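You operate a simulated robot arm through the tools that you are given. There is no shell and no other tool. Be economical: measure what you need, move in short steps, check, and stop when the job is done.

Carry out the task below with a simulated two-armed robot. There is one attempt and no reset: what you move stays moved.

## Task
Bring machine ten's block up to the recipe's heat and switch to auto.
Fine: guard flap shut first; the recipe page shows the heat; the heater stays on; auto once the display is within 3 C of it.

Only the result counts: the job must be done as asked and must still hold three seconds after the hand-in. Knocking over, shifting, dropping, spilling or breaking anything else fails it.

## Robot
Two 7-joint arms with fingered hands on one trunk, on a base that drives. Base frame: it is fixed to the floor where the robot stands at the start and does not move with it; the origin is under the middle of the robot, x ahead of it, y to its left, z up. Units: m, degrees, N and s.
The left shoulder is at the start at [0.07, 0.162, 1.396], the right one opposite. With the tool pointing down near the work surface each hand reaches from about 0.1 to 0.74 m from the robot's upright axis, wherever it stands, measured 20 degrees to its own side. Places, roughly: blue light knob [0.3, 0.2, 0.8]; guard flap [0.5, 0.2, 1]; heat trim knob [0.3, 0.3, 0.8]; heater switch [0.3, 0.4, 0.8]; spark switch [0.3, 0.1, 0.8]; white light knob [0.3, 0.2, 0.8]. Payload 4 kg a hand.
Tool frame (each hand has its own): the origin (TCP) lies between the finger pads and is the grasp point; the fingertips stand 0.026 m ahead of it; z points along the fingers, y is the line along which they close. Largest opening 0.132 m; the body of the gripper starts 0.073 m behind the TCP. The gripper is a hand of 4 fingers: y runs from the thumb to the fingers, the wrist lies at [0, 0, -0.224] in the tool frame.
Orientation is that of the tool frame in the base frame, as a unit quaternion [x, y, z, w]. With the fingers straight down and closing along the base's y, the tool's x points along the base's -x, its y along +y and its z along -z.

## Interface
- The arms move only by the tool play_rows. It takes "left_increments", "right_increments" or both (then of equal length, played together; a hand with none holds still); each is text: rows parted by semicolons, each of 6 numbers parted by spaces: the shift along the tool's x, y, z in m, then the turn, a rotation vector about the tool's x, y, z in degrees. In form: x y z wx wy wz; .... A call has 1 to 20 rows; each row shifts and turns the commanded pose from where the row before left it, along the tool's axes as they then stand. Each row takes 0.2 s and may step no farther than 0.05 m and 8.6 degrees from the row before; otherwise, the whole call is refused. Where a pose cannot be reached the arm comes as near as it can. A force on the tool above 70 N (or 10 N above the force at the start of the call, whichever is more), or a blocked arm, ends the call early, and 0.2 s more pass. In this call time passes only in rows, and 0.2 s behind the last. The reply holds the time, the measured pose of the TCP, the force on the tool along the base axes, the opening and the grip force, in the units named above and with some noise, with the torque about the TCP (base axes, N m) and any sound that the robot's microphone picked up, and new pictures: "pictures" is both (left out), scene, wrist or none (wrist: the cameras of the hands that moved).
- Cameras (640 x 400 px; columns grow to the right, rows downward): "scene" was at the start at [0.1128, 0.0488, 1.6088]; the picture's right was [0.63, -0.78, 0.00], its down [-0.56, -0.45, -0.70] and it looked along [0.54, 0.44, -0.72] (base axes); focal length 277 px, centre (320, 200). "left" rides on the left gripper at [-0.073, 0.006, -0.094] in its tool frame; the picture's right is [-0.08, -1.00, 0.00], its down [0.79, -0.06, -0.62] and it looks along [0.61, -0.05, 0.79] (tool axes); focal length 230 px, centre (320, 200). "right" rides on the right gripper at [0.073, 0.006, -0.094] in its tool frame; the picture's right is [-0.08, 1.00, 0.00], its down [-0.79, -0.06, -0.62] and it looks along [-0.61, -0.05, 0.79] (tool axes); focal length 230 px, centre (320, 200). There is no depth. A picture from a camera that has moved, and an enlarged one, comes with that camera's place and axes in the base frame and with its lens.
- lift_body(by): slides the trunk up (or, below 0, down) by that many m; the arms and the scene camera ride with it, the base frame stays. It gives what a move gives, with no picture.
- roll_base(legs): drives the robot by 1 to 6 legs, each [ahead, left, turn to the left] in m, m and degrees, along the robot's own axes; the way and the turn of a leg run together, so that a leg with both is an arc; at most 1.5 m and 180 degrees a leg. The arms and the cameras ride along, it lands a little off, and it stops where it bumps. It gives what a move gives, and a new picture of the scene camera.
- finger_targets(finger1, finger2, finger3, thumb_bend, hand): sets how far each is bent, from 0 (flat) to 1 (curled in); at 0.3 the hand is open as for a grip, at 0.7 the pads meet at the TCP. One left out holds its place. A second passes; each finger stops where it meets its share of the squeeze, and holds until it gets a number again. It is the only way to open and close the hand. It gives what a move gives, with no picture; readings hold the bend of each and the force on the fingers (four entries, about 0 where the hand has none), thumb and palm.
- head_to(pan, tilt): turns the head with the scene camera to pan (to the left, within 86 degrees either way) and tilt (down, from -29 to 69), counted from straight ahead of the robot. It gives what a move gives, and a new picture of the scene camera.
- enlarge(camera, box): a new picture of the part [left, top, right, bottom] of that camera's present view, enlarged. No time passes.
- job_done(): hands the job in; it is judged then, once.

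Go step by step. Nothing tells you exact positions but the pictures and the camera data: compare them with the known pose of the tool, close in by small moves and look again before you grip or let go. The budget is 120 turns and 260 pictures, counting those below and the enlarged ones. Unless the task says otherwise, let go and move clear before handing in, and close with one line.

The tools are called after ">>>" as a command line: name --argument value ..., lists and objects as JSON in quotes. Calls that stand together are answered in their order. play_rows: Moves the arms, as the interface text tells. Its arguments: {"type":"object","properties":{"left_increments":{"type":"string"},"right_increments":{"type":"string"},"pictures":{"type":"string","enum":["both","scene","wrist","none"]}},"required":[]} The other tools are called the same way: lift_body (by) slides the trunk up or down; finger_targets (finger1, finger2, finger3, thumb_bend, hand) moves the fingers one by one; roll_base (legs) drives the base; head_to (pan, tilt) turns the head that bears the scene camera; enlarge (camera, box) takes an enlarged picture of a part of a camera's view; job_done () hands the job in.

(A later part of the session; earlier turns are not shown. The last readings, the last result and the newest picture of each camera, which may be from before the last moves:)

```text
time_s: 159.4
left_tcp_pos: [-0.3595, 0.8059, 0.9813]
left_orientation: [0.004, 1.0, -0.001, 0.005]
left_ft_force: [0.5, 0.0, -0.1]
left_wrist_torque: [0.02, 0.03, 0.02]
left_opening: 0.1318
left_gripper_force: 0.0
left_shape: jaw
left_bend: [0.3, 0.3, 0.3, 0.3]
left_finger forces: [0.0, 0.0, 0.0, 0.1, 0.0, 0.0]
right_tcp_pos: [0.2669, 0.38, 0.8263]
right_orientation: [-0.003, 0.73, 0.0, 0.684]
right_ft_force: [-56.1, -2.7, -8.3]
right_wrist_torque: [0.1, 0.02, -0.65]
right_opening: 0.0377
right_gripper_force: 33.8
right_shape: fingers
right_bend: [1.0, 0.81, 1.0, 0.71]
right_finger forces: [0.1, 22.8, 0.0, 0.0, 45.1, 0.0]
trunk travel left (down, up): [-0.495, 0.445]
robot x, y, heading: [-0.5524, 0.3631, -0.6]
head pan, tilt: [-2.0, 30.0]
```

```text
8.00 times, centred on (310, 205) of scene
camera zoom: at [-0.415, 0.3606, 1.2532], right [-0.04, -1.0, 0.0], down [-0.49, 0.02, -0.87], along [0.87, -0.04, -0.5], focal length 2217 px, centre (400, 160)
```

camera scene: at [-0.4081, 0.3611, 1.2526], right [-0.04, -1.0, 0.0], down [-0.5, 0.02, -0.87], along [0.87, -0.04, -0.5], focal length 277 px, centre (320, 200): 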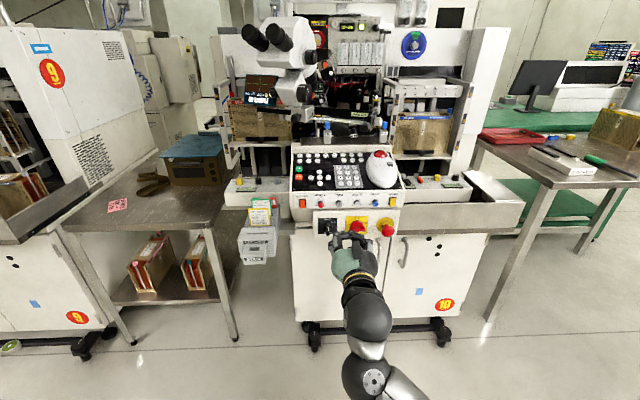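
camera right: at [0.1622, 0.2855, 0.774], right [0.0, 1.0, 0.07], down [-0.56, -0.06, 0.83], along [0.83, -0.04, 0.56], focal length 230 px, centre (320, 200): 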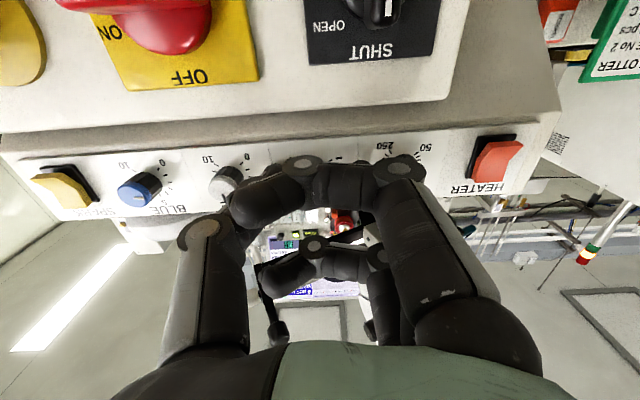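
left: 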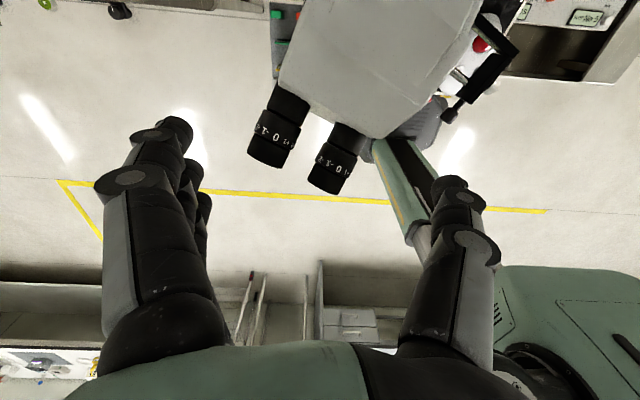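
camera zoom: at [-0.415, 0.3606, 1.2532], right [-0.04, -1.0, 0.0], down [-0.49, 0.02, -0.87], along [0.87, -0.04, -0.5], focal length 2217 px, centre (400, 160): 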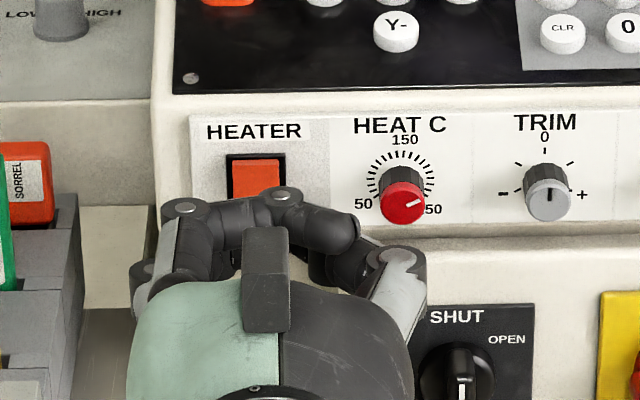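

>>> play_rows --right_increments "0 0 -0.02 0 0 0;0.02 0 -0.04 0 0 0;0.03 0 -0.03 0 0 0" --pictures "none"

>>> enlarge --camera "scene" --box '[270, 180, 350, 230]'

>>> enlarge --camera "right" --box '[240, 60, 440, 200]'

>>> enlarge --camera "scene" --box '[370, 180, 410, 220]'

```text
time_s: 160.2
left_tcp_pos: [-0.3545, 0.8082, 0.9802]
left_orientation: [0.003, 1.0, 0.0, 0.002]
left_ft_force: [0.4, 0.2, -0.2]
left_wrist_torque: [0.01, 0.01, -0.04]
left_opening: 0.1317
left_gripper_force: 0.1
left_shape: jaw
left_bend: [0.3, 0.3, 0.3, 0.3]
left_finger forces: [0.1, 0.0, 0.0, 0.0, 0.1, 0.0]
right_tcp_pos: [0.1776, 0.3784, 0.7815]
right_orientation: [-0.004, 0.73, 0.0, 0.683]
right_ft_force: [0.2, -0.7, -0.1]
right_wrist_torque: [-0.02, -0.01, 0.03]
right_opening: 0.0393
right_gripper_force: 0.0
right_shape: fingers
right_bend: [1.0, 0.7, 1.0, 0.7]
right_finger forces: [0.0, 0.0, 0.0, 0.1, 0.1, 0.1]
trunk travel left (down, up): [-0.495, 0.445]
robot x, y, heading: [-0.5497, 0.368, -0.5]
head pan, tilt: [-2.0, 30.0]
```

```text
8.00 times, centred on (310, 205) of scene
camera zoom: at [-0.4079, 0.3608, 1.2526], right [-0.04, -1.0, 0.0], down [-0.5, 0.02, -0.87], along [0.87, -0.04, -0.5], focal length 2217 px, centre (400, 160)
```

zoom: 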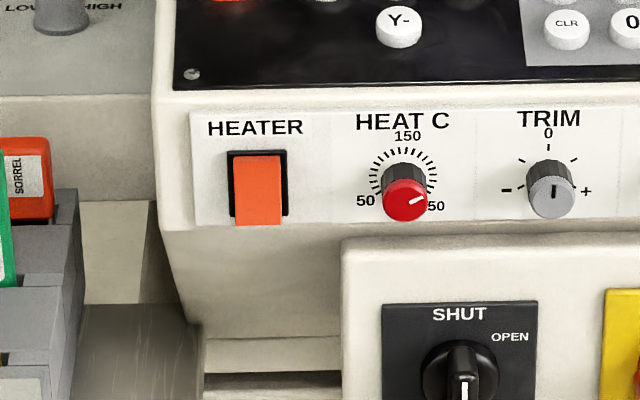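

```text
2.86 times, centred on (340, 130) of right
camera zoom: at [0.0789, 0.3818, 0.7143], right [0.0, 1.0, 0.07], down [-0.56, -0.06, 0.82], along [0.83, -0.04, 0.56], focal length 657 px, centre (263, 400)
```

zoom: 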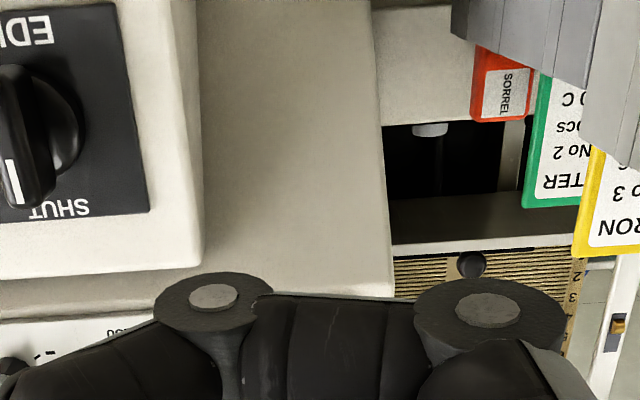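

```text
10.00 times, centred on (390, 200) of scene
camera zoom: at [-0.4079, 0.3608, 1.2526], right [-0.04, -1.0, 0.0], down [-0.5, 0.02, -0.87], along [0.87, -0.04, -0.5], focal length 2772 px, centre (-380, 200)
```

zoom: 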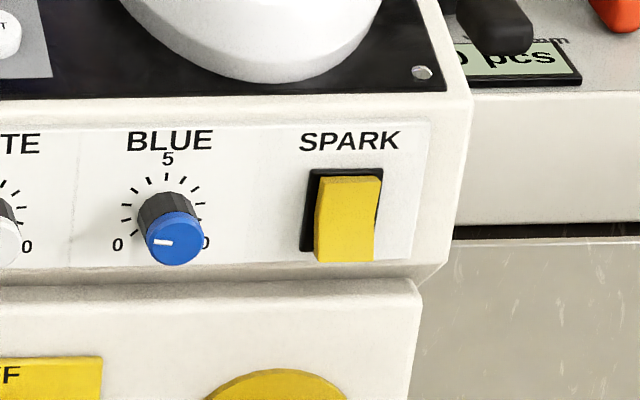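

Rocker looks unchanged. I'll press its upper half instead (z≈0.853) with finger 2.

>>> play_rows --right_increments "-0.036 -0.001 0.02 0 0 0;-0.036 0 0.02 0 0 0;-0.002 0 0.02 0 0 0;0 0 0.012 0 0 0;0 0 0.006 0 0 0;0 0 0.005 0 0 0" --pictures "none"

>>> enlarge --camera "scene" --box '[270, 180, 350, 230]'

>>> enlarge --camera "right" --box '[200, 60, 440, 220]'

```text
time_s: 161.6
left_tcp_pos: [-0.3578, 0.8078, 0.9797]
left_orientation: [0.004, 1.0, -0.001, 0.003]
left_ft_force: [0.3, -0.2, 0.2]
left_wrist_torque: [0.0, -0.03, 0.0]
left_opening: 0.1317
left_gripper_force: 0.0
left_shape: jaw
left_bend: [0.3, 0.3, 0.3, 0.3]
left_finger forces: [0.0, 0.0, 0.0, 0.0, 0.0, 0.0]
right_tcp_pos: [0.2649, 0.3824, 0.8532]
right_orientation: [-0.006, 0.728, 0.002, 0.685]
right_ft_force: [-18.3, 2.8, 5.0]
right_wrist_torque: [0.0, -0.01, 0.1]
right_opening: 0.039
right_gripper_force: 9.7
right_shape: fingers
right_bend: [1.0, 0.73, 1.0, 0.7]
right_finger forces: [0.0, 19.5, 0.0, 0.1, 0.0, 0.1]
trunk travel left (down, up): [-0.495, 0.445]
robot x, y, heading: [-0.5531, 0.3683, -0.7]
head pan, tilt: [-2.0, 30.0]
```

```text
8.00 times, centred on (310, 205) of scene
camera zoom: at [-0.4118, 0.3616, 1.253], right [-0.04, -1.0, 0.0], down [-0.5, 0.02, -0.87], along [0.87, -0.04, -0.5], focal length 2217 px, centre (400, 160)
```

zoom: 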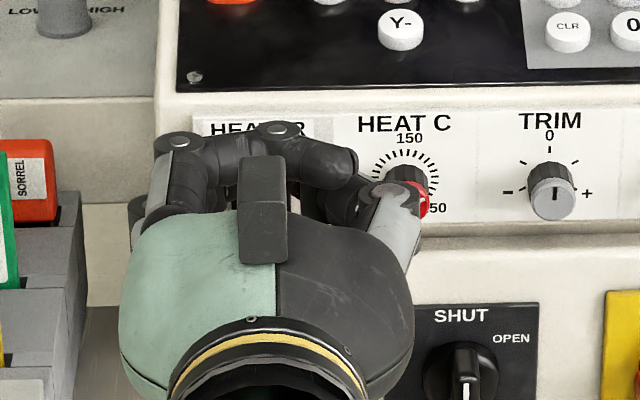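

```text
2.50 times, centred on (320, 140) of right
camera zoom: at [0.1665, 0.3856, 0.7867], right [-0.01, 1.0, 0.07], down [-0.57, -0.06, 0.82], along [0.82, -0.04, 0.57], focal length 575 px, centre (320, 350)
```

zoom: 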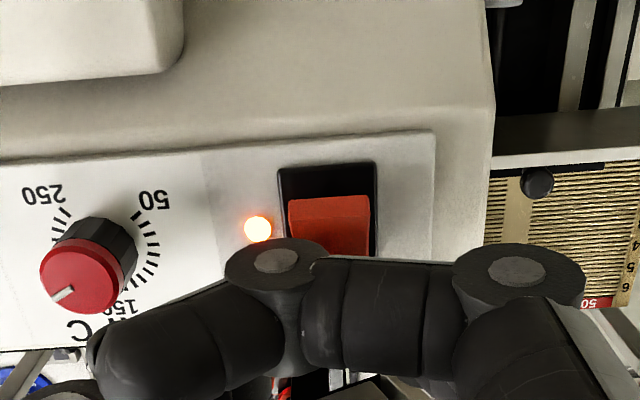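

The heater lamp lit up — the heater is on. Backing out and moving right to watch the display.

>>> play_rows --right_increments "0 0 -0.03 0 0 0;0 0 -0.045 0 0 0;0 0 -0.045 0 0 0;0 0 -0.045 0 0 0" --pictures "none"

>>> roll_base --legs '[[0, -0.34, 0]]'

>>> head_to --pan 12 --tilt 20

>>> enlarge --camera "scene" --box '[280, 130, 360, 190]'

>>> enlarge --camera "scene" --box '[230, 230, 330, 290]'

```text
time_s: 162.6
left_tcp_pos: [-0.3557, 0.8077, 0.9802]
left_orientation: [0.004, 1.0, -0.001, 0.002]
left_ft_force: [0.0, 0.3, 0.1]
left_wrist_torque: [0.01, 0.0, -0.01]
left_opening: 0.132
left_gripper_force: 0.1
left_shape: jaw
left_bend: [0.3, 0.3, 0.3, 0.3]
left_finger forces: [0.0, 0.1, 0.1, 0.0, 0.0, 0.0]
right_tcp_pos: [0.1026, 0.3768, 0.8593]
right_orientation: [-0.004, 0.73, -0.001, 0.683]
right_ft_force: [-0.6, 0.1, -0.2]
right_wrist_torque: [-0.01, 0.0, 0.01]
right_opening: 0.0391
right_gripper_force: 0.0
right_shape: fingers
right_bend: [1.0, 0.7, 1.0, 0.7]
right_finger forces: [0.0, 0.0, 0.0, 0.0, 0.0, 0.0]
trunk travel left (down, up): [-0.495, 0.445]
robot x, y, heading: [-0.5524, 0.3665, -0.5]
head pan, tilt: [-2.0, 30.0]
```

```text
time_s: 164.8
left_tcp_pos: [-0.3557, 0.4791, 0.9797]
left_orientation: [0.006, 1.0, -0.002, 0.002]
left_ft_force: [-0.4, 0.2, 0.5]
left_wrist_torque: [-0.02, 0.02, 0.01]
left_opening: 0.1318
left_gripper_force: 0.0
left_shape: jaw
left_bend: [0.3, 0.3, 0.3, 0.3]
left_finger forces: [0.0, 0.0, 0.0, 0.0, 0.1, 0.0]
right_tcp_pos: [0.1006, 0.0477, 0.8571]
right_orientation: [-0.002, 0.73, -0.001, 0.683]
right_ft_force: [0.2, 0.0, -0.1]
right_wrist_torque: [-0.02, 0.02, 0.04]
right_opening: 0.039
right_gripper_force: 0.0
right_shape: fingers
right_bend: [1.0, 0.7, 1.0, 0.7]
right_finger forces: [0.0, 0.0, 0.0, 0.0, 0.0, 0.0]
trunk travel left (down, up): [-0.495, 0.445]
robot x, y, heading: [-0.5501, 0.0354, -0.6]
head pan, tilt: [-2.0, 30.0]
camera scene: at [-0.4113, 0.0325, 1.2525], right [-0.05, -1.0, 0.0], down [-0.5, 0.02, -0.87], along [0.86, -0.04, -0.5], focal length 277 px, centre (320, 200)
```

scene: 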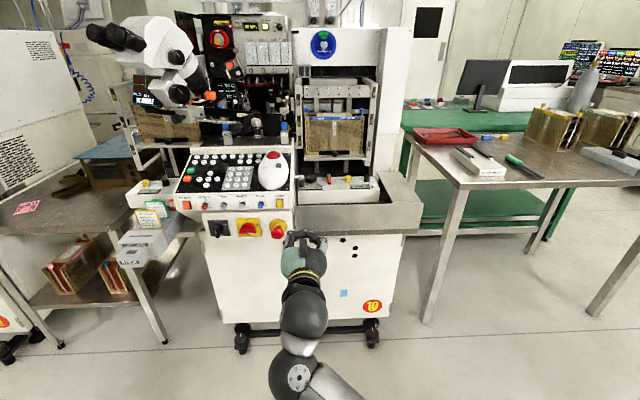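

```text
time_s: 165.6
left_tcp_pos: [-0.3549, 0.4798, 0.9799]
left_orientation: [0.005, 1.0, -0.001, 0.001]
left_ft_force: [0.3, 0.8, 0.0]
left_wrist_torque: [0.02, 0.0, 0.01]
left_opening: 0.1317
left_gripper_force: 0.0
left_shape: jaw
left_bend: [0.3, 0.3, 0.3, 0.3]
left_finger forces: [0.0, 0.0, 0.0, 0.0, 0.1, 0.0]
right_tcp_pos: [0.1001, 0.0482, 0.8575]
right_orientation: [-0.004, 0.73, 0.0, 0.683]
right_ft_force: [-0.8, 0.6, 0.1]
right_wrist_torque: [0.01, 0.03, -0.03]
right_opening: 0.0391
right_gripper_force: 0.2
right_shape: fingers
right_bend: [1.0, 0.7, 1.0, 0.7]
right_finger forces: [0.0, 0.1, 0.1, 0.0, 0.1, 0.0]
trunk travel left (down, up): [-0.495, 0.445]
robot x, y, heading: [-0.5498, 0.0392, -0.7]
head pan, tilt: [12.0, 20.0]
camera scene: at [-0.4102, 0.0559, 1.2685], right [0.2, -0.98, 0.0], down [-0.34, -0.07, -0.94], along [0.92, 0.18, -0.34], focal length 277 px, centre (320, 200)
```

scene: 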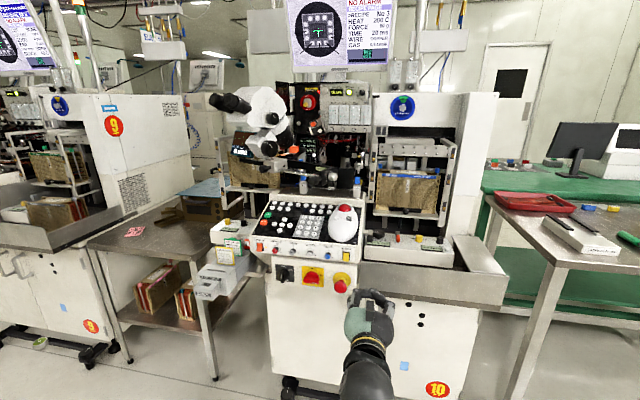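

```text
6.67 times, centred on (320, 160) of scene
camera zoom: at [-0.4102, 0.0559, 1.2685], right [0.2, -0.98, 0.0], down [-0.34, -0.07, -0.94], along [0.92, 0.18, -0.34], focal length 1848 px, centre (320, 467)
```

zoom: 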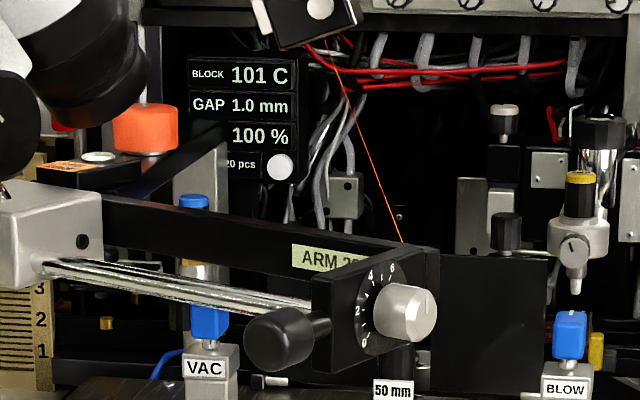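

```text
6.40 times, centred on (280, 260) of scene
camera zoom: at [-0.4102, 0.0559, 1.2685], right [0.2, -0.98, 0.0], down [-0.34, -0.07, -0.94], along [0.92, 0.18, -0.34], focal length 1774 px, centre (576, -184)
```

zoom: 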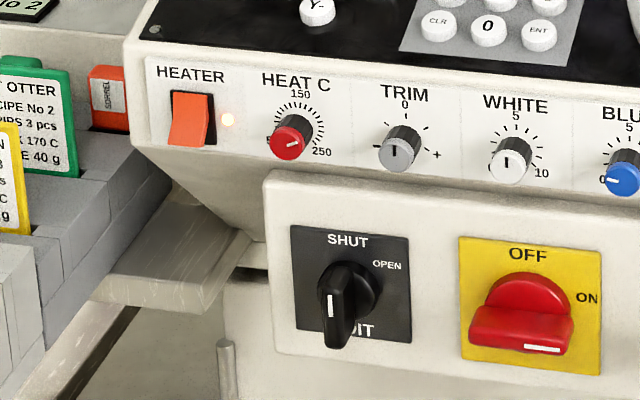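

Block is at 101 °C and rising. Waiting for it to settle.

>>> play_rows --right_increments "0 0 0 0 0 0;0 0 0 0 0 0;0 0 0 0 0 0;0 0 0 0 0 0;0 0 0 0 0 0;0 0 0 0 0 0;0 0 0 0 0 0;0 0 0 0 0 0;0 0 0 0 0 0;0 0 0 0 0 0;0 0 0 0 0 0;0 0 0 0 0 0;0 0 0 0 0 0;0 0 0 0 0 0;0 0 0 0 0 0;0 0 0 0 0 0;0 0 0 0 0 0;0 0 0 0 0 0;0 0 0 0 0 0;0 0 0 0 0 0" --pictures "none"

>>> play_rows --right_increments "0 0 0 0 0 0;0 0 0 0 0 0;0 0 0 0 0 0;0 0 0 0 0 0;0 0 0 0 0 0;0 0 0 0 0 0;0 0 0 0 0 0;0 0 0 0 0 0;0 0 0 0 0 0;0 0 0 0 0 0;0 0 0 0 0 0;0 0 0 0 0 0;0 0 0 0 0 0;0 0 0 0 0 0;0 0 0 0 0 0;0 0 0 0 0 0;0 0 0 0 0 0;0 0 0 0 0 0;0 0 0 0 0 0;0 0 0 0 0 0" --pictures "none"

>>> enlarge --camera "scene" --box '[295, 135, 335, 165]'

>>> play_rows --right_increments "0 0 0 0 0 0;0 0 0 0 0 0;0 0 0 0 0 0;0 0 0 0 0 0;0 0 0 0 0 0;0 0 0 0 0 0;0 0 0 0 0 0;0 0 0 0 0 0;0 0 0 0 0 0;0 0 0 0 0 0" --pictures "none"

>>> enlarge --camera "scene" --box '[295, 135, 335, 165]'

```text
time_s: 169.8
left_tcp_pos: [-0.3546, 0.4791, 0.9805]
left_orientation: [0.006, 1.0, -0.001, 0.001]
left_ft_force: [0.8, 0.4, 0.1]
left_wrist_torque: [-0.01, -0.01, -0.01]
left_opening: 0.1318
left_gripper_force: 0.0
left_shape: jaw
left_bend: [0.3, 0.3, 0.3, 0.3]
left_finger forces: [0.1, 0.0, 0.0, 0.0, 0.1, 0.0]
right_tcp_pos: [0.101, 0.047, 0.8568]
right_orientation: [-0.002, 0.73, -0.002, 0.683]
right_ft_force: [1.0, -0.5, 0.3]
right_wrist_torque: [0.01, 0.01, 0.03]
right_opening: 0.0392
right_gripper_force: 0.1
right_shape: fingers
right_bend: [1.0, 0.7, 1.0, 0.7]
right_finger forces: [0.1, 0.1, 0.1, 0.1, 0.0, 0.0]
trunk travel left (down, up): [-0.495, 0.445]
robot x, y, heading: [-0.5541, 0.0416, -0.4]
head pan, tilt: [12.0, 20.0]
```

```text
time_s: 174.0
left_tcp_pos: [-0.3563, 0.4799, 0.9792]
left_orientation: [0.007, 1.0, -0.001, 0.001]
left_ft_force: [0.6, 0.1, 0.2]
left_wrist_torque: [0.01, 0.0, -0.02]
left_opening: 0.1316
left_gripper_force: 0.2
left_shape: jaw
left_bend: [0.3, 0.3, 0.3, 0.3]
left_finger forces: [0.0, 0.1, 0.1, 0.1, 0.0, 0.0]
right_tcp_pos: [0.1012, 0.0478, 0.8577]
right_orientation: [-0.004, 0.731, 0.0, 0.682]
right_ft_force: [-0.1, -0.6, 0.8]
right_wrist_torque: [-0.01, -0.02, 0.01]
right_opening: 0.0393
right_gripper_force: 0.1
right_shape: fingers
right_bend: [1.0, 0.7, 1.0, 0.7]
right_finger forces: [0.0, 0.0, 0.0, 0.1, 0.0, 0.1]
trunk travel left (down, up): [-0.495, 0.445]
robot x, y, heading: [-0.5522, 0.0374, -0.6]
head pan, tilt: [12.0, 20.0]
```

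```text
13.33 times, centred on (315, 150) of scene
camera zoom: at [-0.4103, 0.0558, 1.2686], right [0.2, -0.98, 0.0], down [-0.34, -0.07, -0.94], along [0.92, 0.18, -0.34], focal length 3696 px, centre (387, 867)
```

zoom: 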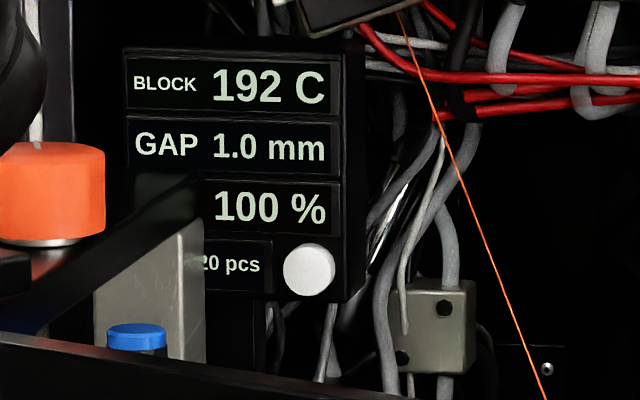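

```text
time_s: 176.2
left_tcp_pos: [-0.3558, 0.4791, 0.9814]
left_orientation: [0.007, 1.0, -0.001, 0.001]
left_ft_force: [0.7, -0.2, 0.3]
left_wrist_torque: [0.03, 0.04, 0.01]
left_opening: 0.1317
left_gripper_force: 0.1
left_shape: jaw
left_bend: [0.3, 0.3, 0.3, 0.3]
left_finger forces: [0.0, 0.0, 0.0, 0.0, 0.0, 0.0]
right_tcp_pos: [0.0999, 0.0478, 0.8582]
right_orientation: [-0.002, 0.73, -0.002, 0.684]
right_ft_force: [-0.6, 0.6, 0.1]
right_wrist_torque: [-0.01, 0.02, 0.02]
right_opening: 0.0394
right_gripper_force: 0.0
right_shape: fingers
right_bend: [1.0, 0.7, 1.0, 0.7]
right_finger forces: [0.0, 0.0, 0.1, 0.0, 0.1, 0.1]
trunk travel left (down, up): [-0.495, 0.445]
robot x, y, heading: [-0.5495, 0.0406, -0.7]
head pan, tilt: [12.0, 20.0]
```

```text
13.33 times, centred on (315, 150) of scene
camera zoom: at [-0.4103, 0.0558, 1.2686], right [0.2, -0.98, 0.0], down [-0.34, -0.07, -0.94], along [0.92, 0.18, -0.34], focal length 3696 px, centre (387, 867)
```

zoom: 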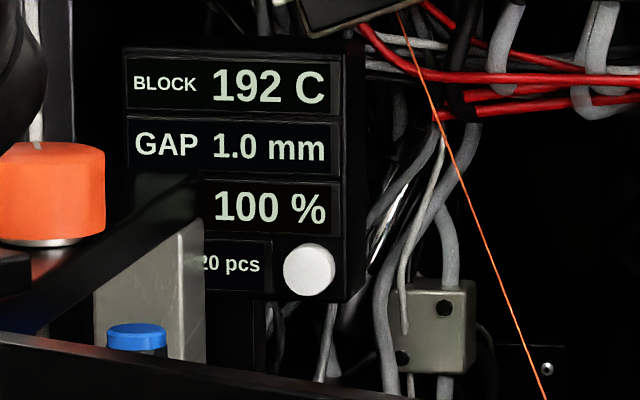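

Settled at 192 °C; about +10–11° more on the dial is needed. Returning to the HEAT C knob.

>>> roll_base --legs '[[0, 0.32, 0]]'

>>> finger_targets --hand "right" --finger2 0.6 --thumb_bend 0.6

```text
time_s: 178.3
left_tcp_pos: [-0.347, 0.7937, 0.9796]
left_orientation: [0.011, 1.0, -0.002, 0.001]
left_ft_force: [0.4, 0.1, -0.8]
left_wrist_torque: [0.0, 0.0, -0.02]
left_opening: 0.1319
left_gripper_force: 0.1
left_shape: jaw
left_bend: [0.3, 0.3, 0.3, 0.3]
left_finger forces: [0.1, 0.1, 0.1, 0.0, 0.0, 0.1]
right_tcp_pos: [0.1059, 0.3601, 0.8575]
right_orientation: [0.0, 0.731, -0.004, 0.683]
right_ft_force: [-0.3, -0.3, -0.4]
right_wrist_torque: [0.03, 0.05, 0.02]
right_opening: 0.0392
right_gripper_force: 0.0
right_shape: fingers
right_bend: [1.0, 0.7, 1.0, 0.7]
right_finger forces: [0.0, 0.0, 0.0, 0.1, 0.0, 0.1]
trunk travel left (down, up): [-0.495, 0.445]
robot x, y, heading: [-0.5453, 0.3564, -1.1]
head pan, tilt: [12.0, 20.0]
camera scene: at [-0.4051, 0.3718, 1.2686], right [0.19, -0.98, 0.0], down [-0.34, -0.07, -0.94], along [0.92, 0.18, -0.34], focal length 277 px, centre (320, 200)
```

scene: 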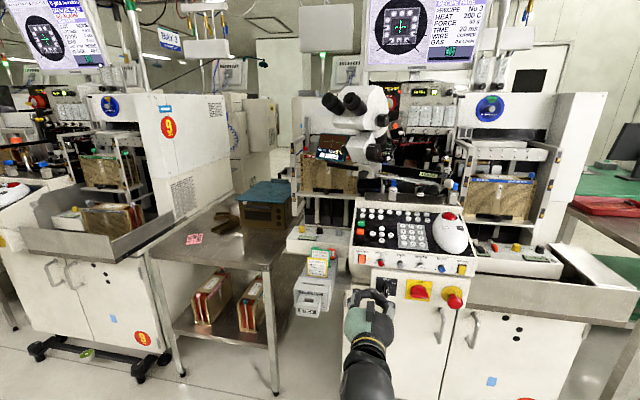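

```text
time_s: 179.3
left_tcp_pos: [-0.3473, 0.7942, 0.9802]
left_orientation: [0.011, 1.0, -0.002, 0.001]
left_ft_force: [0.1, 0.6, 0.1]
left_wrist_torque: [0.01, -0.03, -0.02]
left_opening: 0.1317
left_gripper_force: 0.1
left_shape: jaw
left_bend: [0.3, 0.3, 0.3, 0.3]
left_finger forces: [0.0, 0.0, 0.1, 0.0, 0.1, 0.2]
right_tcp_pos: [0.106, 0.3592, 0.8567]
right_orientation: [0.001, 0.73, -0.005, 0.683]
right_ft_force: [-0.3, -0.1, 0.0]
right_wrist_torque: [-0.02, 0.0, 0.01]
right_opening: 0.0425
right_gripper_force: 0.0
right_shape: fingers
right_bend: [1.0, 0.6, 1.0, 0.6]
right_finger forces: [0.0, 0.0, 0.0, 0.1, 0.1, 0.1]
trunk travel left (down, up): [-0.495, 0.445]
robot x, y, heading: [-0.5469, 0.354, -1.1]
head pan, tilt: [12.0, 20.0]
```

>>> play_rows --right_increments "0.0006 -0.0086 0.0331 0 0 0;0.0006 -0.0086 0.0331 0 0 0;0.0006 -0.0086 0.0331 0 0 0;0 0 0.025 0 0 0;0 0 0.018 0 0 0;0.0005 0 0.012 0 0 0" --pictures "none"

>>> enlarge --camera "right" --box '[200, 60, 440, 220]'

```text
time_s: 180.7
left_tcp_pos: [-0.3468, 0.7951, 0.9802]
left_orientation: [0.01, 1.0, -0.001, 0.002]
left_ft_force: [0.5, 0.2, 0.2]
left_wrist_torque: [0.0, -0.01, 0.01]
left_opening: 0.1315
left_gripper_force: 0.1
left_shape: jaw
left_bend: [0.3, 0.3, 0.3, 0.3]
left_finger forces: [0.0, 0.0, 0.0, 0.0, 0.0, 0.0]
right_tcp_pos: [0.2597, 0.3308, 0.8458]
right_orientation: [0.001, 0.731, -0.005, 0.683]
right_ft_force: [-0.2, 0.1, 0.3]
right_wrist_torque: [0.01, 0.02, -0.02]
right_opening: 0.0428
right_gripper_force: 0.0
right_shape: fingers
right_bend: [1.0, 0.6, 1.0, 0.6]
right_finger forces: [0.1, 0.0, 0.1, 0.0, 0.0, 0.1]
trunk travel left (down, up): [-0.495, 0.445]
robot x, y, heading: [-0.5473, 0.3535, -1.1]
head pan, tilt: [12.0, 20.0]
```

```text
2.50 times, centred on (320, 140) of right
camera zoom: at [0.1607, 0.3357, 0.7783], right [0.01, 1.0, 0.07], down [-0.56, -0.05, 0.82], along [0.83, -0.05, 0.56], focal length 575 px, centre (320, 350)
```

zoom: 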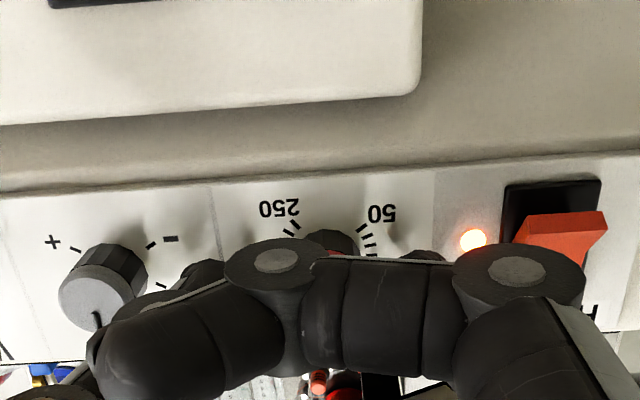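

Aligned as before. Pinching and turning +11°.

>>> finger_targets --hand "right" --finger2 0.76 --thumb_bend 0.76

>>> play_rows --right_increments "0 0 0 0 0 5.5;0 0 0 0 0 5.5" --pictures "none"

>>> finger_targets --hand "right" --finger2 0.6 --thumb_bend 0.6

>>> play_rows --right_increments "0 0 -0.03 0 0 0;0 0 -0.045 0 0 -5.5;0 0 -0.04 0 0 -5.5;0 0 -0.04 0 0 0" --pictures "none"

>>> roll_base --legs '[[0, -0.32, 0]]'

>>> enlarge --camera "scene" --box '[295, 135, 335, 165]'

```text
time_s: 181.7
left_tcp_pos: [-0.3479, 0.7937, 0.9792]
left_orientation: [0.011, 1.0, 0.0, 0.0]
left_ft_force: [-0.1, -0.2, -1.1]
left_wrist_torque: [-0.02, -0.02, 0.01]
left_opening: 0.132
left_gripper_force: 0.0
left_shape: jaw
left_bend: [0.3, 0.3, 0.3, 0.3]
left_finger forces: [0.0, 0.0, 0.0, 0.1, 0.0, 0.0]
right_tcp_pos: [0.2601, 0.3309, 0.8449]
right_orientation: [0.001, 0.731, -0.004, 0.682]
right_ft_force: [6.3, -1.5, 2.5]
right_wrist_torque: [0.0, -0.06, 0.05]
right_opening: 0.0388
right_gripper_force: 8.3
right_shape: fingers
right_bend: [1.0, 0.66, 1.0, 0.69]
right_finger forces: [0.1, 7.4, 0.1, 0.1, 9.1, 0.1]
trunk travel left (down, up): [-0.495, 0.445]
robot x, y, heading: [-0.5447, 0.3554, -1.2]
head pan, tilt: [12.0, 20.0]
```

```text
time_s: 182.3
left_tcp_pos: [-0.3476, 0.7931, 0.9799]
left_orientation: [0.01, 1.0, -0.001, 0.001]
left_ft_force: [-0.1, 0.0, -0.6]
left_wrist_torque: [0.02, -0.03, 0.0]
left_opening: 0.1319
left_gripper_force: 0.1
left_shape: jaw
left_bend: [0.3, 0.3, 0.3, 0.3]
left_finger forces: [0.1, 0.0, 0.0, 0.0, 0.0, 0.0]
right_tcp_pos: [0.2589, 0.3304, 0.8446]
right_orientation: [0.073, 0.727, 0.061, 0.68]
right_ft_force: [6.0, -5.2, 2.6]
right_wrist_torque: [-0.06, -0.09, -0.05]
right_opening: 0.0388
right_gripper_force: 8.3
right_shape: fingers
right_bend: [1.0, 0.66, 1.0, 0.69]
right_finger forces: [0.0, 6.0, 0.0, 0.1, 11.4, 0.0]
trunk travel left (down, up): [-0.495, 0.445]
robot x, y, heading: [-0.5485, 0.3579, -1.1]
head pan, tilt: [12.0, 20.0]
```

```text
time_s: 183.3
left_tcp_pos: [-0.3469, 0.7952, 0.9804]
left_orientation: [0.01, 1.0, 0.0, 0.001]
left_ft_force: [-0.7, 0.0, -0.4]
left_wrist_torque: [-0.03, 0.04, -0.01]
left_opening: 0.132
left_gripper_force: 0.1
left_shape: jaw
left_bend: [0.3, 0.3, 0.3, 0.3]
left_finger forces: [0.0, 0.0, 0.0, 0.0, 0.1, 0.0]
right_tcp_pos: [0.2586, 0.3318, 0.8451]
right_orientation: [0.071, 0.727, 0.061, 0.68]
right_ft_force: [-0.8, -0.6, -1.0]
right_wrist_torque: [0.0, 0.04, -0.01]
right_opening: 0.0426
right_gripper_force: 0.0
right_shape: fingers
right_bend: [1.0, 0.6, 1.0, 0.6]
right_finger forces: [0.0, 0.0, 0.1, 0.0, 0.0, 0.0]
trunk travel left (down, up): [-0.495, 0.445]
robot x, y, heading: [-0.5482, 0.3584, -1.4]
head pan, tilt: [12.0, 20.0]
```

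```text
time_s: 184.3
left_tcp_pos: [-0.3473, 0.795, 0.9808]
left_orientation: [0.01, 1.0, -0.001, 0.002]
left_ft_force: [1.0, 0.3, -0.2]
left_wrist_torque: [0.03, 0.0, 0.01]
left_opening: 0.1317
left_gripper_force: 0.2
left_shape: jaw
left_bend: [0.3, 0.3, 0.3, 0.3]
left_finger forces: [0.0, 0.1, 0.1, 0.0, 0.1, 0.0]
right_tcp_pos: [0.101, 0.3364, 0.8595]
right_orientation: [0.001, 0.73, -0.005, 0.683]
right_ft_force: [-0.8, 0.4, 0.7]
right_wrist_torque: [0.0, 0.03, -0.01]
right_opening: 0.0424
right_gripper_force: 0.0
right_shape: fingers
right_bend: [1.0, 0.6, 1.0, 0.6]
right_finger forces: [0.0, 0.1, 0.1, 0.2, 0.0, 0.0]
trunk travel left (down, up): [-0.495, 0.445]
robot x, y, heading: [-0.5456, 0.3598, -1.1]
head pan, tilt: [12.0, 20.0]
```

```text
time_s: 186.4
left_tcp_pos: [-0.3497, 0.4728, 0.9792]
left_orientation: [0.017, 1.0, -0.001, 0.001]
left_ft_force: [0.2, -1.2, 0.3]
left_wrist_torque: [0.05, 0.0, -0.01]
left_opening: 0.1318
left_gripper_force: 0.1
left_shape: jaw
left_bend: [0.3, 0.3, 0.3, 0.3]
left_finger forces: [0.0, 0.0, 0.0, 0.1, 0.1, 0.0]
right_tcp_pos: [0.0938, 0.0087, 0.8588]
right_orientation: [0.005, 0.731, -0.008, 0.683]
right_ft_force: [-0.9, 0.3, 0.0]
right_wrist_torque: [0.01, 0.0, -0.01]
right_opening: 0.0426
right_gripper_force: 0.1
right_shape: fingers
right_bend: [1.0, 0.6, 1.0, 0.6]
right_finger forces: [0.0, 0.0, 0.0, 0.0, 0.0, 0.1]
trunk travel left (down, up): [-0.495, 0.445]
robot x, y, heading: [-0.5547, 0.0358, -1.8]
head pan, tilt: [12.0, 20.0]
camera scene: at [-0.4133, 0.05, 1.2686], right [0.18, -0.98, 0.0], down [-0.34, -0.06, -0.94], along [0.92, 0.17, -0.34], focal length 277 px, centre (320, 200)
```

scene: 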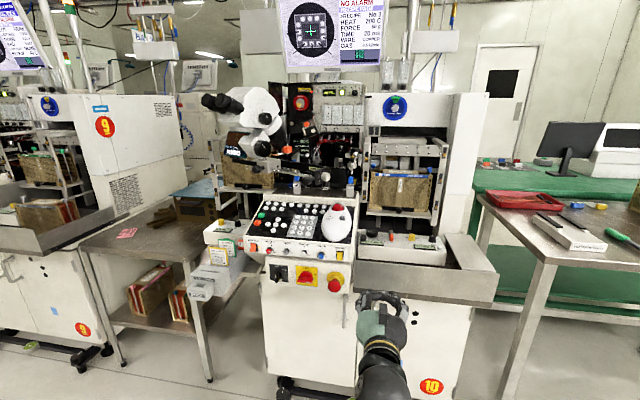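

```text
13.33 times, centred on (315, 150) of scene
camera zoom: at [-0.4133, 0.05, 1.2686], right [0.18, -0.98, 0.0], down [-0.34, -0.06, -0.94], along [0.92, 0.17, -0.34], focal length 3696 px, centre (387, 867)
```

zoom: 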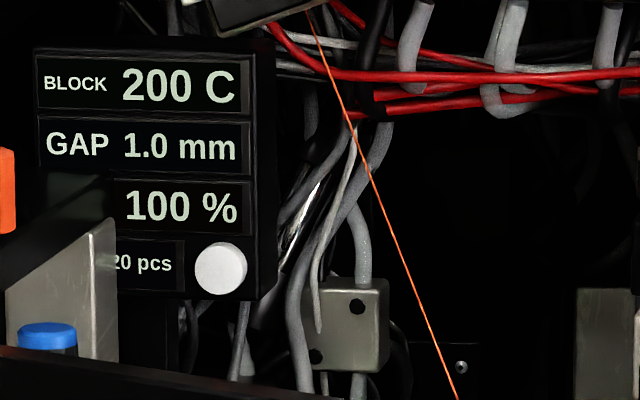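

The block reads 200 °C. Next I'll set up for AUTO (≈[0.43, 0.392, 0.913]): base left/ahead, close the fingers, pitch the hand down 35° and raise it.

>>> roll_base --legs '[[0, 0.385, 1.8], [0.07, 0, 0]]'

>>> finger_targets --hand "right" --finger1 0.7 --finger2 0.7 --finger3 0.7 --thumb_bend 0.7

>>> play_rows --right_increments "0 0 -0.02 0 7.8 0;0 0 0 0 7.8 0;0 0 0 0 7.8 0;0 0 0 0 7.8 0;-0.035 0 -0.0244 0 0 0;-0.035 0 -0.0244 0 0 0;-0.035 0 -0.0244 0 0 0;-0.035 0 -0.0244 0 0 0" --pictures "wrist"

```text
time_s: 189.5
left_tcp_pos: [-0.2782, 0.8751, 0.979]
left_orientation: [0.005, 1.0, -0.001, 0.002]
left_ft_force: [0.4, 0.1, 0.0]
left_wrist_torque: [-0.03, 0.02, 0.0]
left_opening: 0.1314
left_gripper_force: 0.1
left_shape: jaw
left_bend: [0.3, 0.3, 0.3, 0.3]
left_finger forces: [0.0, 0.0, 0.0, 0.1, 0.0, 0.1]
right_tcp_pos: [0.1752, 0.4228, 0.8581]
right_orientation: [-0.003, 0.731, -0.001, 0.683]
right_ft_force: [-0.4, -0.5, -0.3]
right_wrist_torque: [-0.02, 0.03, 0.01]
right_opening: 0.0425
right_gripper_force: 0.1
right_shape: fingers
right_bend: [1.0, 0.6, 1.0, 0.6]
right_finger forces: [0.1, 0.1, 0.0, 0.0, 0.1, 0.0]
trunk travel left (down, up): [-0.495, 0.445]
robot x, y, heading: [-0.4739, 0.4344, -0.4]
head pan, tilt: [12.0, 20.0]
camera scene: at [-0.332, 0.4521, 1.2684], right [0.2, -0.98, 0.0], down [-0.34, -0.07, -0.94], along [0.92, 0.19, -0.34], focal length 277 px, centre (320, 200)
```

scene: 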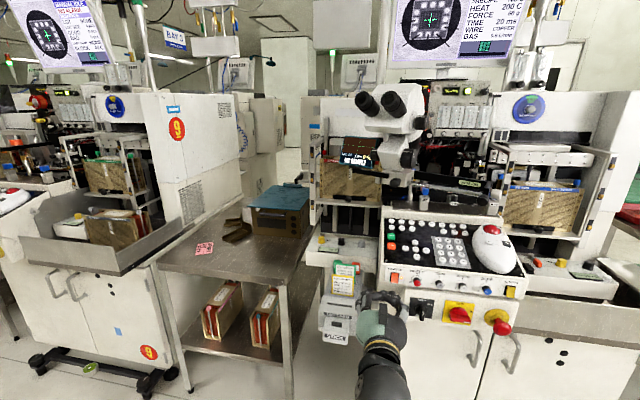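

```text
time_s: 190.5
left_tcp_pos: [-0.2802, 0.8762, 0.9793]
left_orientation: [0.005, 1.0, -0.001, 0.001]
left_ft_force: [-0.6, -1.1, 0.4]
left_wrist_torque: [-0.03, 0.0, 0.01]
left_opening: 0.1317
left_gripper_force: 0.0
left_shape: jaw
left_bend: [0.3, 0.3, 0.3, 0.3]
left_finger forces: [0.0, 0.1, 0.1, 0.1, 0.0, 0.1]
right_tcp_pos: [0.1728, 0.4226, 0.8586]
right_orientation: [-0.003, 0.731, -0.001, 0.682]
right_ft_force: [-0.2, -0.2, 0.7]
right_wrist_torque: [0.02, 0.03, -0.03]
right_opening: 0.0141
right_gripper_force: 0.0
right_shape: fingers
right_bend: [0.7, 0.7, 0.7, 0.7]
right_finger forces: [0.0, 0.1, 0.1, 0.0, 0.1, 0.1]
trunk travel left (down, up): [-0.495, 0.445]
robot x, y, heading: [-0.4738, 0.437, -0.4]
head pan, tilt: [12.0, 20.0]
```

```text
time_s: 191.4
left_tcp_pos: [-0.2786, 0.8755, 0.9785]
left_orientation: [0.006, 1.0, -0.001, 0.001]
left_ft_force: [0.0, 0.0, 0.1]
left_wrist_torque: [0.02, -0.01, 0.02]
left_opening: 0.1319
left_gripper_force: 0.0
left_shape: jaw
left_bend: [0.3, 0.3, 0.3, 0.3]
left_finger forces: [0.1, 0.1, 0.0, 0.0, 0.0, 0.0]
right_tcp_pos: [0.1809, 0.3327, 0.809]
right_orientation: [-0.009, 0.857, -0.1, 0.506]
right_ft_force: [-0.2, 1.1, 0.5]
right_wrist_torque: [0.01, 0.02, 0.0]
right_opening: 0.0139
right_gripper_force: 0.0
right_shape: fingers
right_bend: [0.7, 0.7, 0.7, 0.7]
right_finger forces: [0.0, 0.0, 0.0, 0.0, 0.1, 0.0]
right hand out of reach, approached as far as the arm can: row 3, 4
trunk travel left (down, up): [-0.495, 0.445]
robot x, y, heading: [-0.4738, 0.4395, -0.4]
head pan, tilt: [12.0, 20.0]
stopped in row 4 (right hand): the arm was blocked; the commanded pose is now the measured one
camera right: at [0.0649, 0.3434, 0.7886], right [0.12, 0.99, -0.11], down [-0.16, 0.13, 0.98], along [0.98, -0.1, 0.17], focal length 230 px, centre (320, 200)
```

right: 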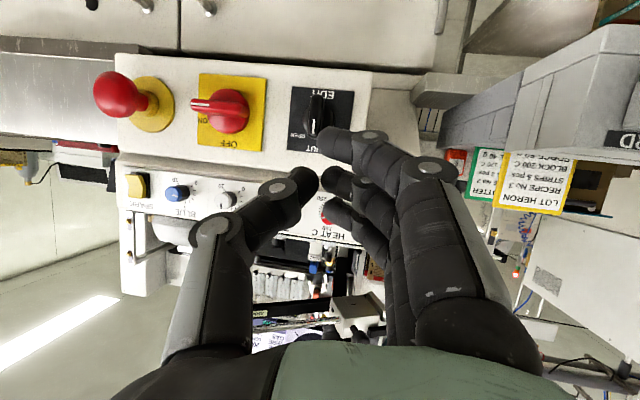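

The hand ended pitched 28° down with an acceptable orientation. Keeping it, and raising straight up before going forward.

>>> play_rows --right_increments "-0.0389 -0.0081 -0.0211 0 0 0;-0.0389 -0.0081 -0.0211 0 0 0;-0.0389 -0.0081 -0.0211 0 0 0;-0.0389 -0.0081 -0.0211 0 0 0;-0.0389 -0.0081 -0.0211 0 0 0" --pictures "wrist"

```text
time_s: 191.9
left_tcp_pos: [-0.2775, 0.8751, 0.9792]
left_orientation: [0.007, 1.0, -0.001, 0.002]
left_ft_force: [-0.1, 0.2, 0.7]
left_wrist_torque: [0.01, -0.05, 0.01]
left_opening: 0.1319
left_gripper_force: 0.0
left_shape: jaw
left_bend: [0.3, 0.3, 0.3, 0.3]
left_finger forces: [0.1, 0.1, 0.1, 0.0, 0.0, 0.0]
right_tcp_pos: [0.1948, 0.2536, 0.8365]
right_orientation: [-0.013, 0.846, -0.188, 0.499]
right_ft_force: [-0.3, 0.7, -0.4]
right_wrist_torque: [0.01, -0.04, 0.0]
right_opening: 0.0139
right_gripper_force: 0.0
right_shape: fingers
right_bend: [0.7, 0.7, 0.7, 0.7]
right_finger forces: [0.0, 0.1, 0.0, 0.0, 0.0, 0.0]
right hand out of reach, approached as far as the arm can: row 2
trunk travel left (down, up): [-0.495, 0.445]
robot x, y, heading: [-0.4741, 0.4358, -0.7]
head pan, tilt: [12.0, 20.0]
stopped in row 2 (right hand): the arm was blocked; the commanded pose is now the measured one
camera right: at [0.0786, 0.2708, 0.813], right [0.2, 0.94, -0.27], down [-0.14, 0.3, 0.94], along [0.97, -0.16, 0.19], focal length 230 px, centre (320, 200)
```

right: 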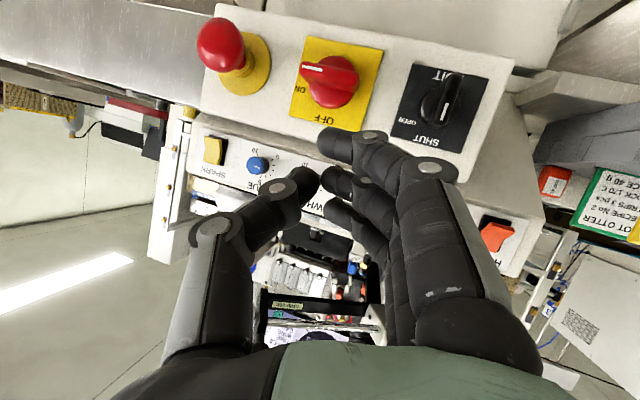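

The arm hit a joint limit. I'll back the base off, raise the trunk, and restore the orientation that worked for PAGE (heading −26°, 35° down).

>>> roll_base --legs '[[-0.15, 0.06, 0]]'

>>> lift_body --by 0.08

>>> play_rows --right_increments "0 0.012 0.02 0.9 2.7 6.3;0 0.012 0.02 0.9 2.7 6.3;0 0.012 0.01 0.9 2.7 6.3;0 0.012 0 0.9 2.7 6.3" --pictures "none"

```text
time_s: 193.3
left_tcp_pos: [-0.425, 0.9361, 0.9806]
left_orientation: [0.006, 1.0, 0.0, 0.001]
left_ft_force: [-0.6, 0.9, 0.6]
left_wrist_torque: [0.03, -0.03, -0.01]
left_opening: 0.1319
left_gripper_force: 0.1
left_shape: jaw
left_bend: [0.3, 0.3, 0.3, 0.3]
left_finger forces: [0.1, 0.0, 0.0, 0.1, 0.0, 0.0]
right_tcp_pos: [0.0465, 0.3131, 0.8369]
right_orientation: [-0.013, 0.846, -0.188, 0.499]
right_ft_force: [0.1, -0.9, 0.8]
right_wrist_torque: [-0.04, 0.0, -0.03]
right_opening: 0.0142
right_gripper_force: 0.2
right_shape: fingers
right_bend: [0.7, 0.7, 0.7, 0.7]
right_finger forces: [0.1, 0.0, 0.1, 0.1, 0.1, 0.1]
trunk travel left (down, up): [-0.495, 0.445]
robot x, y, heading: [-0.6209, 0.4973, -0.4]
head pan, tilt: [12.0, 20.0]
camera scene: at [-0.4802, 0.5128, 1.2687], right [0.2, -0.98, 0.0], down [-0.33, -0.07, -0.94], along [0.92, 0.18, -0.34], focal length 277 px, centre (320, 200)
```

scene: 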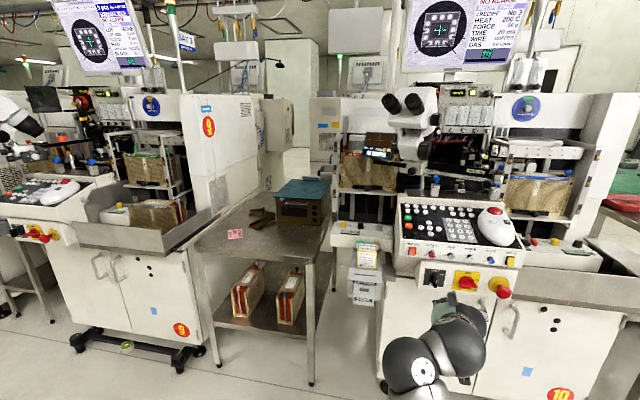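

```text
time_s: 194.5
left_tcp_pos: [-0.4245, 0.9353, 1.0601]
left_orientation: [0.007, 1.0, 0.0, 0.001]
left_ft_force: [-0.6, 1.0, -0.7]
left_wrist_torque: [0.02, 0.0, 0.02]
left_opening: 0.1316
left_gripper_force: 0.1
left_shape: jaw
left_bend: [0.3, 0.3, 0.3, 0.3]
left_finger forces: [0.0, 0.0, 0.0, 0.0, 0.0, 0.1]
right_tcp_pos: [0.0473, 0.314, 0.9152]
right_orientation: [-0.013, 0.846, -0.188, 0.499]
right_ft_force: [-0.2, 1.0, 0.5]
right_wrist_torque: [0.02, 0.01, -0.01]
right_opening: 0.0142
right_gripper_force: 0.1
right_shape: fingers
right_bend: [0.7, 0.7, 0.7, 0.7]
right_finger forces: [0.1, 0.0, 0.0, 0.0, 0.0, 0.1]
trunk travel left (down, up): [-0.575, 0.365]
robot x, y, heading: [-0.6178, 0.4965, -0.8]
head pan, tilt: [12.0, 20.0]
```

```text
time_s: 195.7
left_tcp_pos: [-0.4244, 0.9356, 1.0612]
left_orientation: [0.007, 1.0, -0.001, 0.001]
left_ft_force: [0.4, -0.1, -0.4]
left_wrist_torque: [-0.02, -0.01, 0.02]
left_opening: 0.1317
left_gripper_force: 0.2
left_shape: jaw
left_bend: [0.3, 0.3, 0.3, 0.3]
left_finger forces: [0.0, 0.0, 0.0, 0.0, 0.0, 0.0]
right_tcp_pos: [0.1048, 0.2815, 0.8798]
right_orientation: [0.215, 0.853, -0.15, 0.451]
right_ft_force: [-0.6, 0.0, 0.3]
right_wrist_torque: [-0.01, 0.02, -0.04]
right_opening: 0.0141
right_gripper_force: 0.1
right_shape: fingers
right_bend: [0.7, 0.7, 0.7, 0.7]
right_finger forces: [0.0, 0.0, 0.0, 0.1, 0.1, 0.0]
trunk travel left (down, up): [-0.575, 0.365]
robot x, y, heading: [-0.6187, 0.4985, -0.8]
head pan, tilt: [12.0, 20.0]
stopped in row 4 (right hand): the arm was blocked; the commanded pose is now the measured one
```

Orientation is good now. I'll raise by trunk and bring the hand over the keypad with the base.

>>> lift_body --by 0.13

>>> roll_base --legs '[[0, 0.112, 0.6], [0.22, 0, 0]]'

>>> enlarge --camera "right" --box '[160, 0, 480, 220]'

```text
time_s: 197.3
left_tcp_pos: [-0.4236, 0.9362, 1.1899]
left_orientation: [0.007, 1.0, -0.001, 0.002]
left_ft_force: [-0.2, -0.3, -0.4]
left_wrist_torque: [-0.02, 0.0, 0.0]
left_opening: 0.1318
left_gripper_force: 0.0
left_shape: jaw
left_bend: [0.3, 0.3, 0.3, 0.3]
left_finger forces: [0.0, 0.1, 0.0, 0.1, 0.0, 0.1]
right_tcp_pos: [0.1059, 0.2825, 1.0088]
right_orientation: [0.213, 0.854, -0.149, 0.451]
right_ft_force: [0.3, -0.2, 0.5]
right_wrist_torque: [0.03, 0.0, 0.04]
right_opening: 0.0141
right_gripper_force: 0.1
right_shape: fingers
right_bend: [0.7, 0.7, 0.7, 0.7]
right_finger forces: [0.0, 0.0, 0.1, 0.0, 0.0, 0.0]
trunk travel left (down, up): [-0.705, 0.235]
robot x, y, heading: [-0.6198, 0.4992, -0.7]
head pan, tilt: [12.0, 20.0]
```

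```text
time_s: 199.8
left_tcp_pos: [-0.2063, 1.0466, 1.1895]
left_orientation: [0.005, 1.0, -0.001, 0.002]
left_ft_force: [-0.3, -0.4, 0.0]
left_wrist_torque: [0.02, 0.0, 0.0]
left_opening: 0.1317
left_gripper_force: 0.1
left_shape: jaw
left_bend: [0.3, 0.3, 0.3, 0.3]
left_finger forces: [0.0, 0.0, 0.1, 0.0, 0.1, 0.0]
right_tcp_pos: [0.3257, 0.3947, 1.01]
right_orientation: [0.213, 0.853, -0.15, 0.452]
right_ft_force: [-0.5, 0.0, 0.0]
right_wrist_torque: [0.01, -0.02, 0.03]
right_opening: 0.014
right_gripper_force: 0.1
right_shape: fingers
right_bend: [0.7, 0.7, 0.7, 0.7]
right_finger forces: [0.1, 0.0, 0.0, 0.0, 0.1, 0.0]
trunk travel left (down, up): [-0.705, 0.235]
robot x, y, heading: [-0.4008, 0.6089, -0.3]
head pan, tilt: [12.0, 20.0]
camera scene: at [-0.2596, 0.6224, 1.4787], right [0.2, -0.98, 0.0], down [-0.33, -0.07, -0.94], along [0.92, 0.19, -0.34], focal length 277 px, centre (320, 200)
```

scene: 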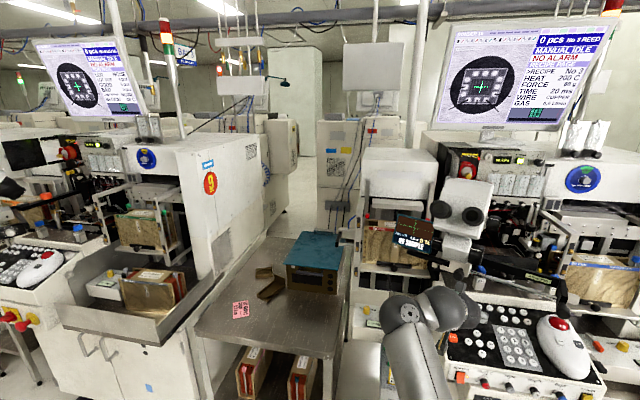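

```text
1.82 times, centred on (320, 110) of right
camera zoom: at [0.2259, 0.4575, 1.0001], right [0.54, 0.84, 0.0], down [-0.07, 0.04, 1.0], along [0.84, -0.53, 0.09], focal length 418 px, centre (320, 364)
```

zoom: 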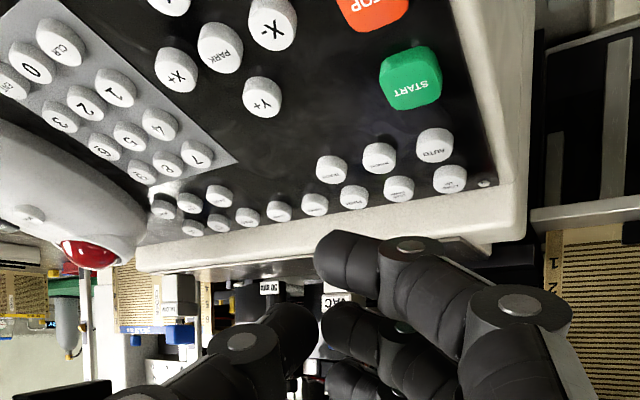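

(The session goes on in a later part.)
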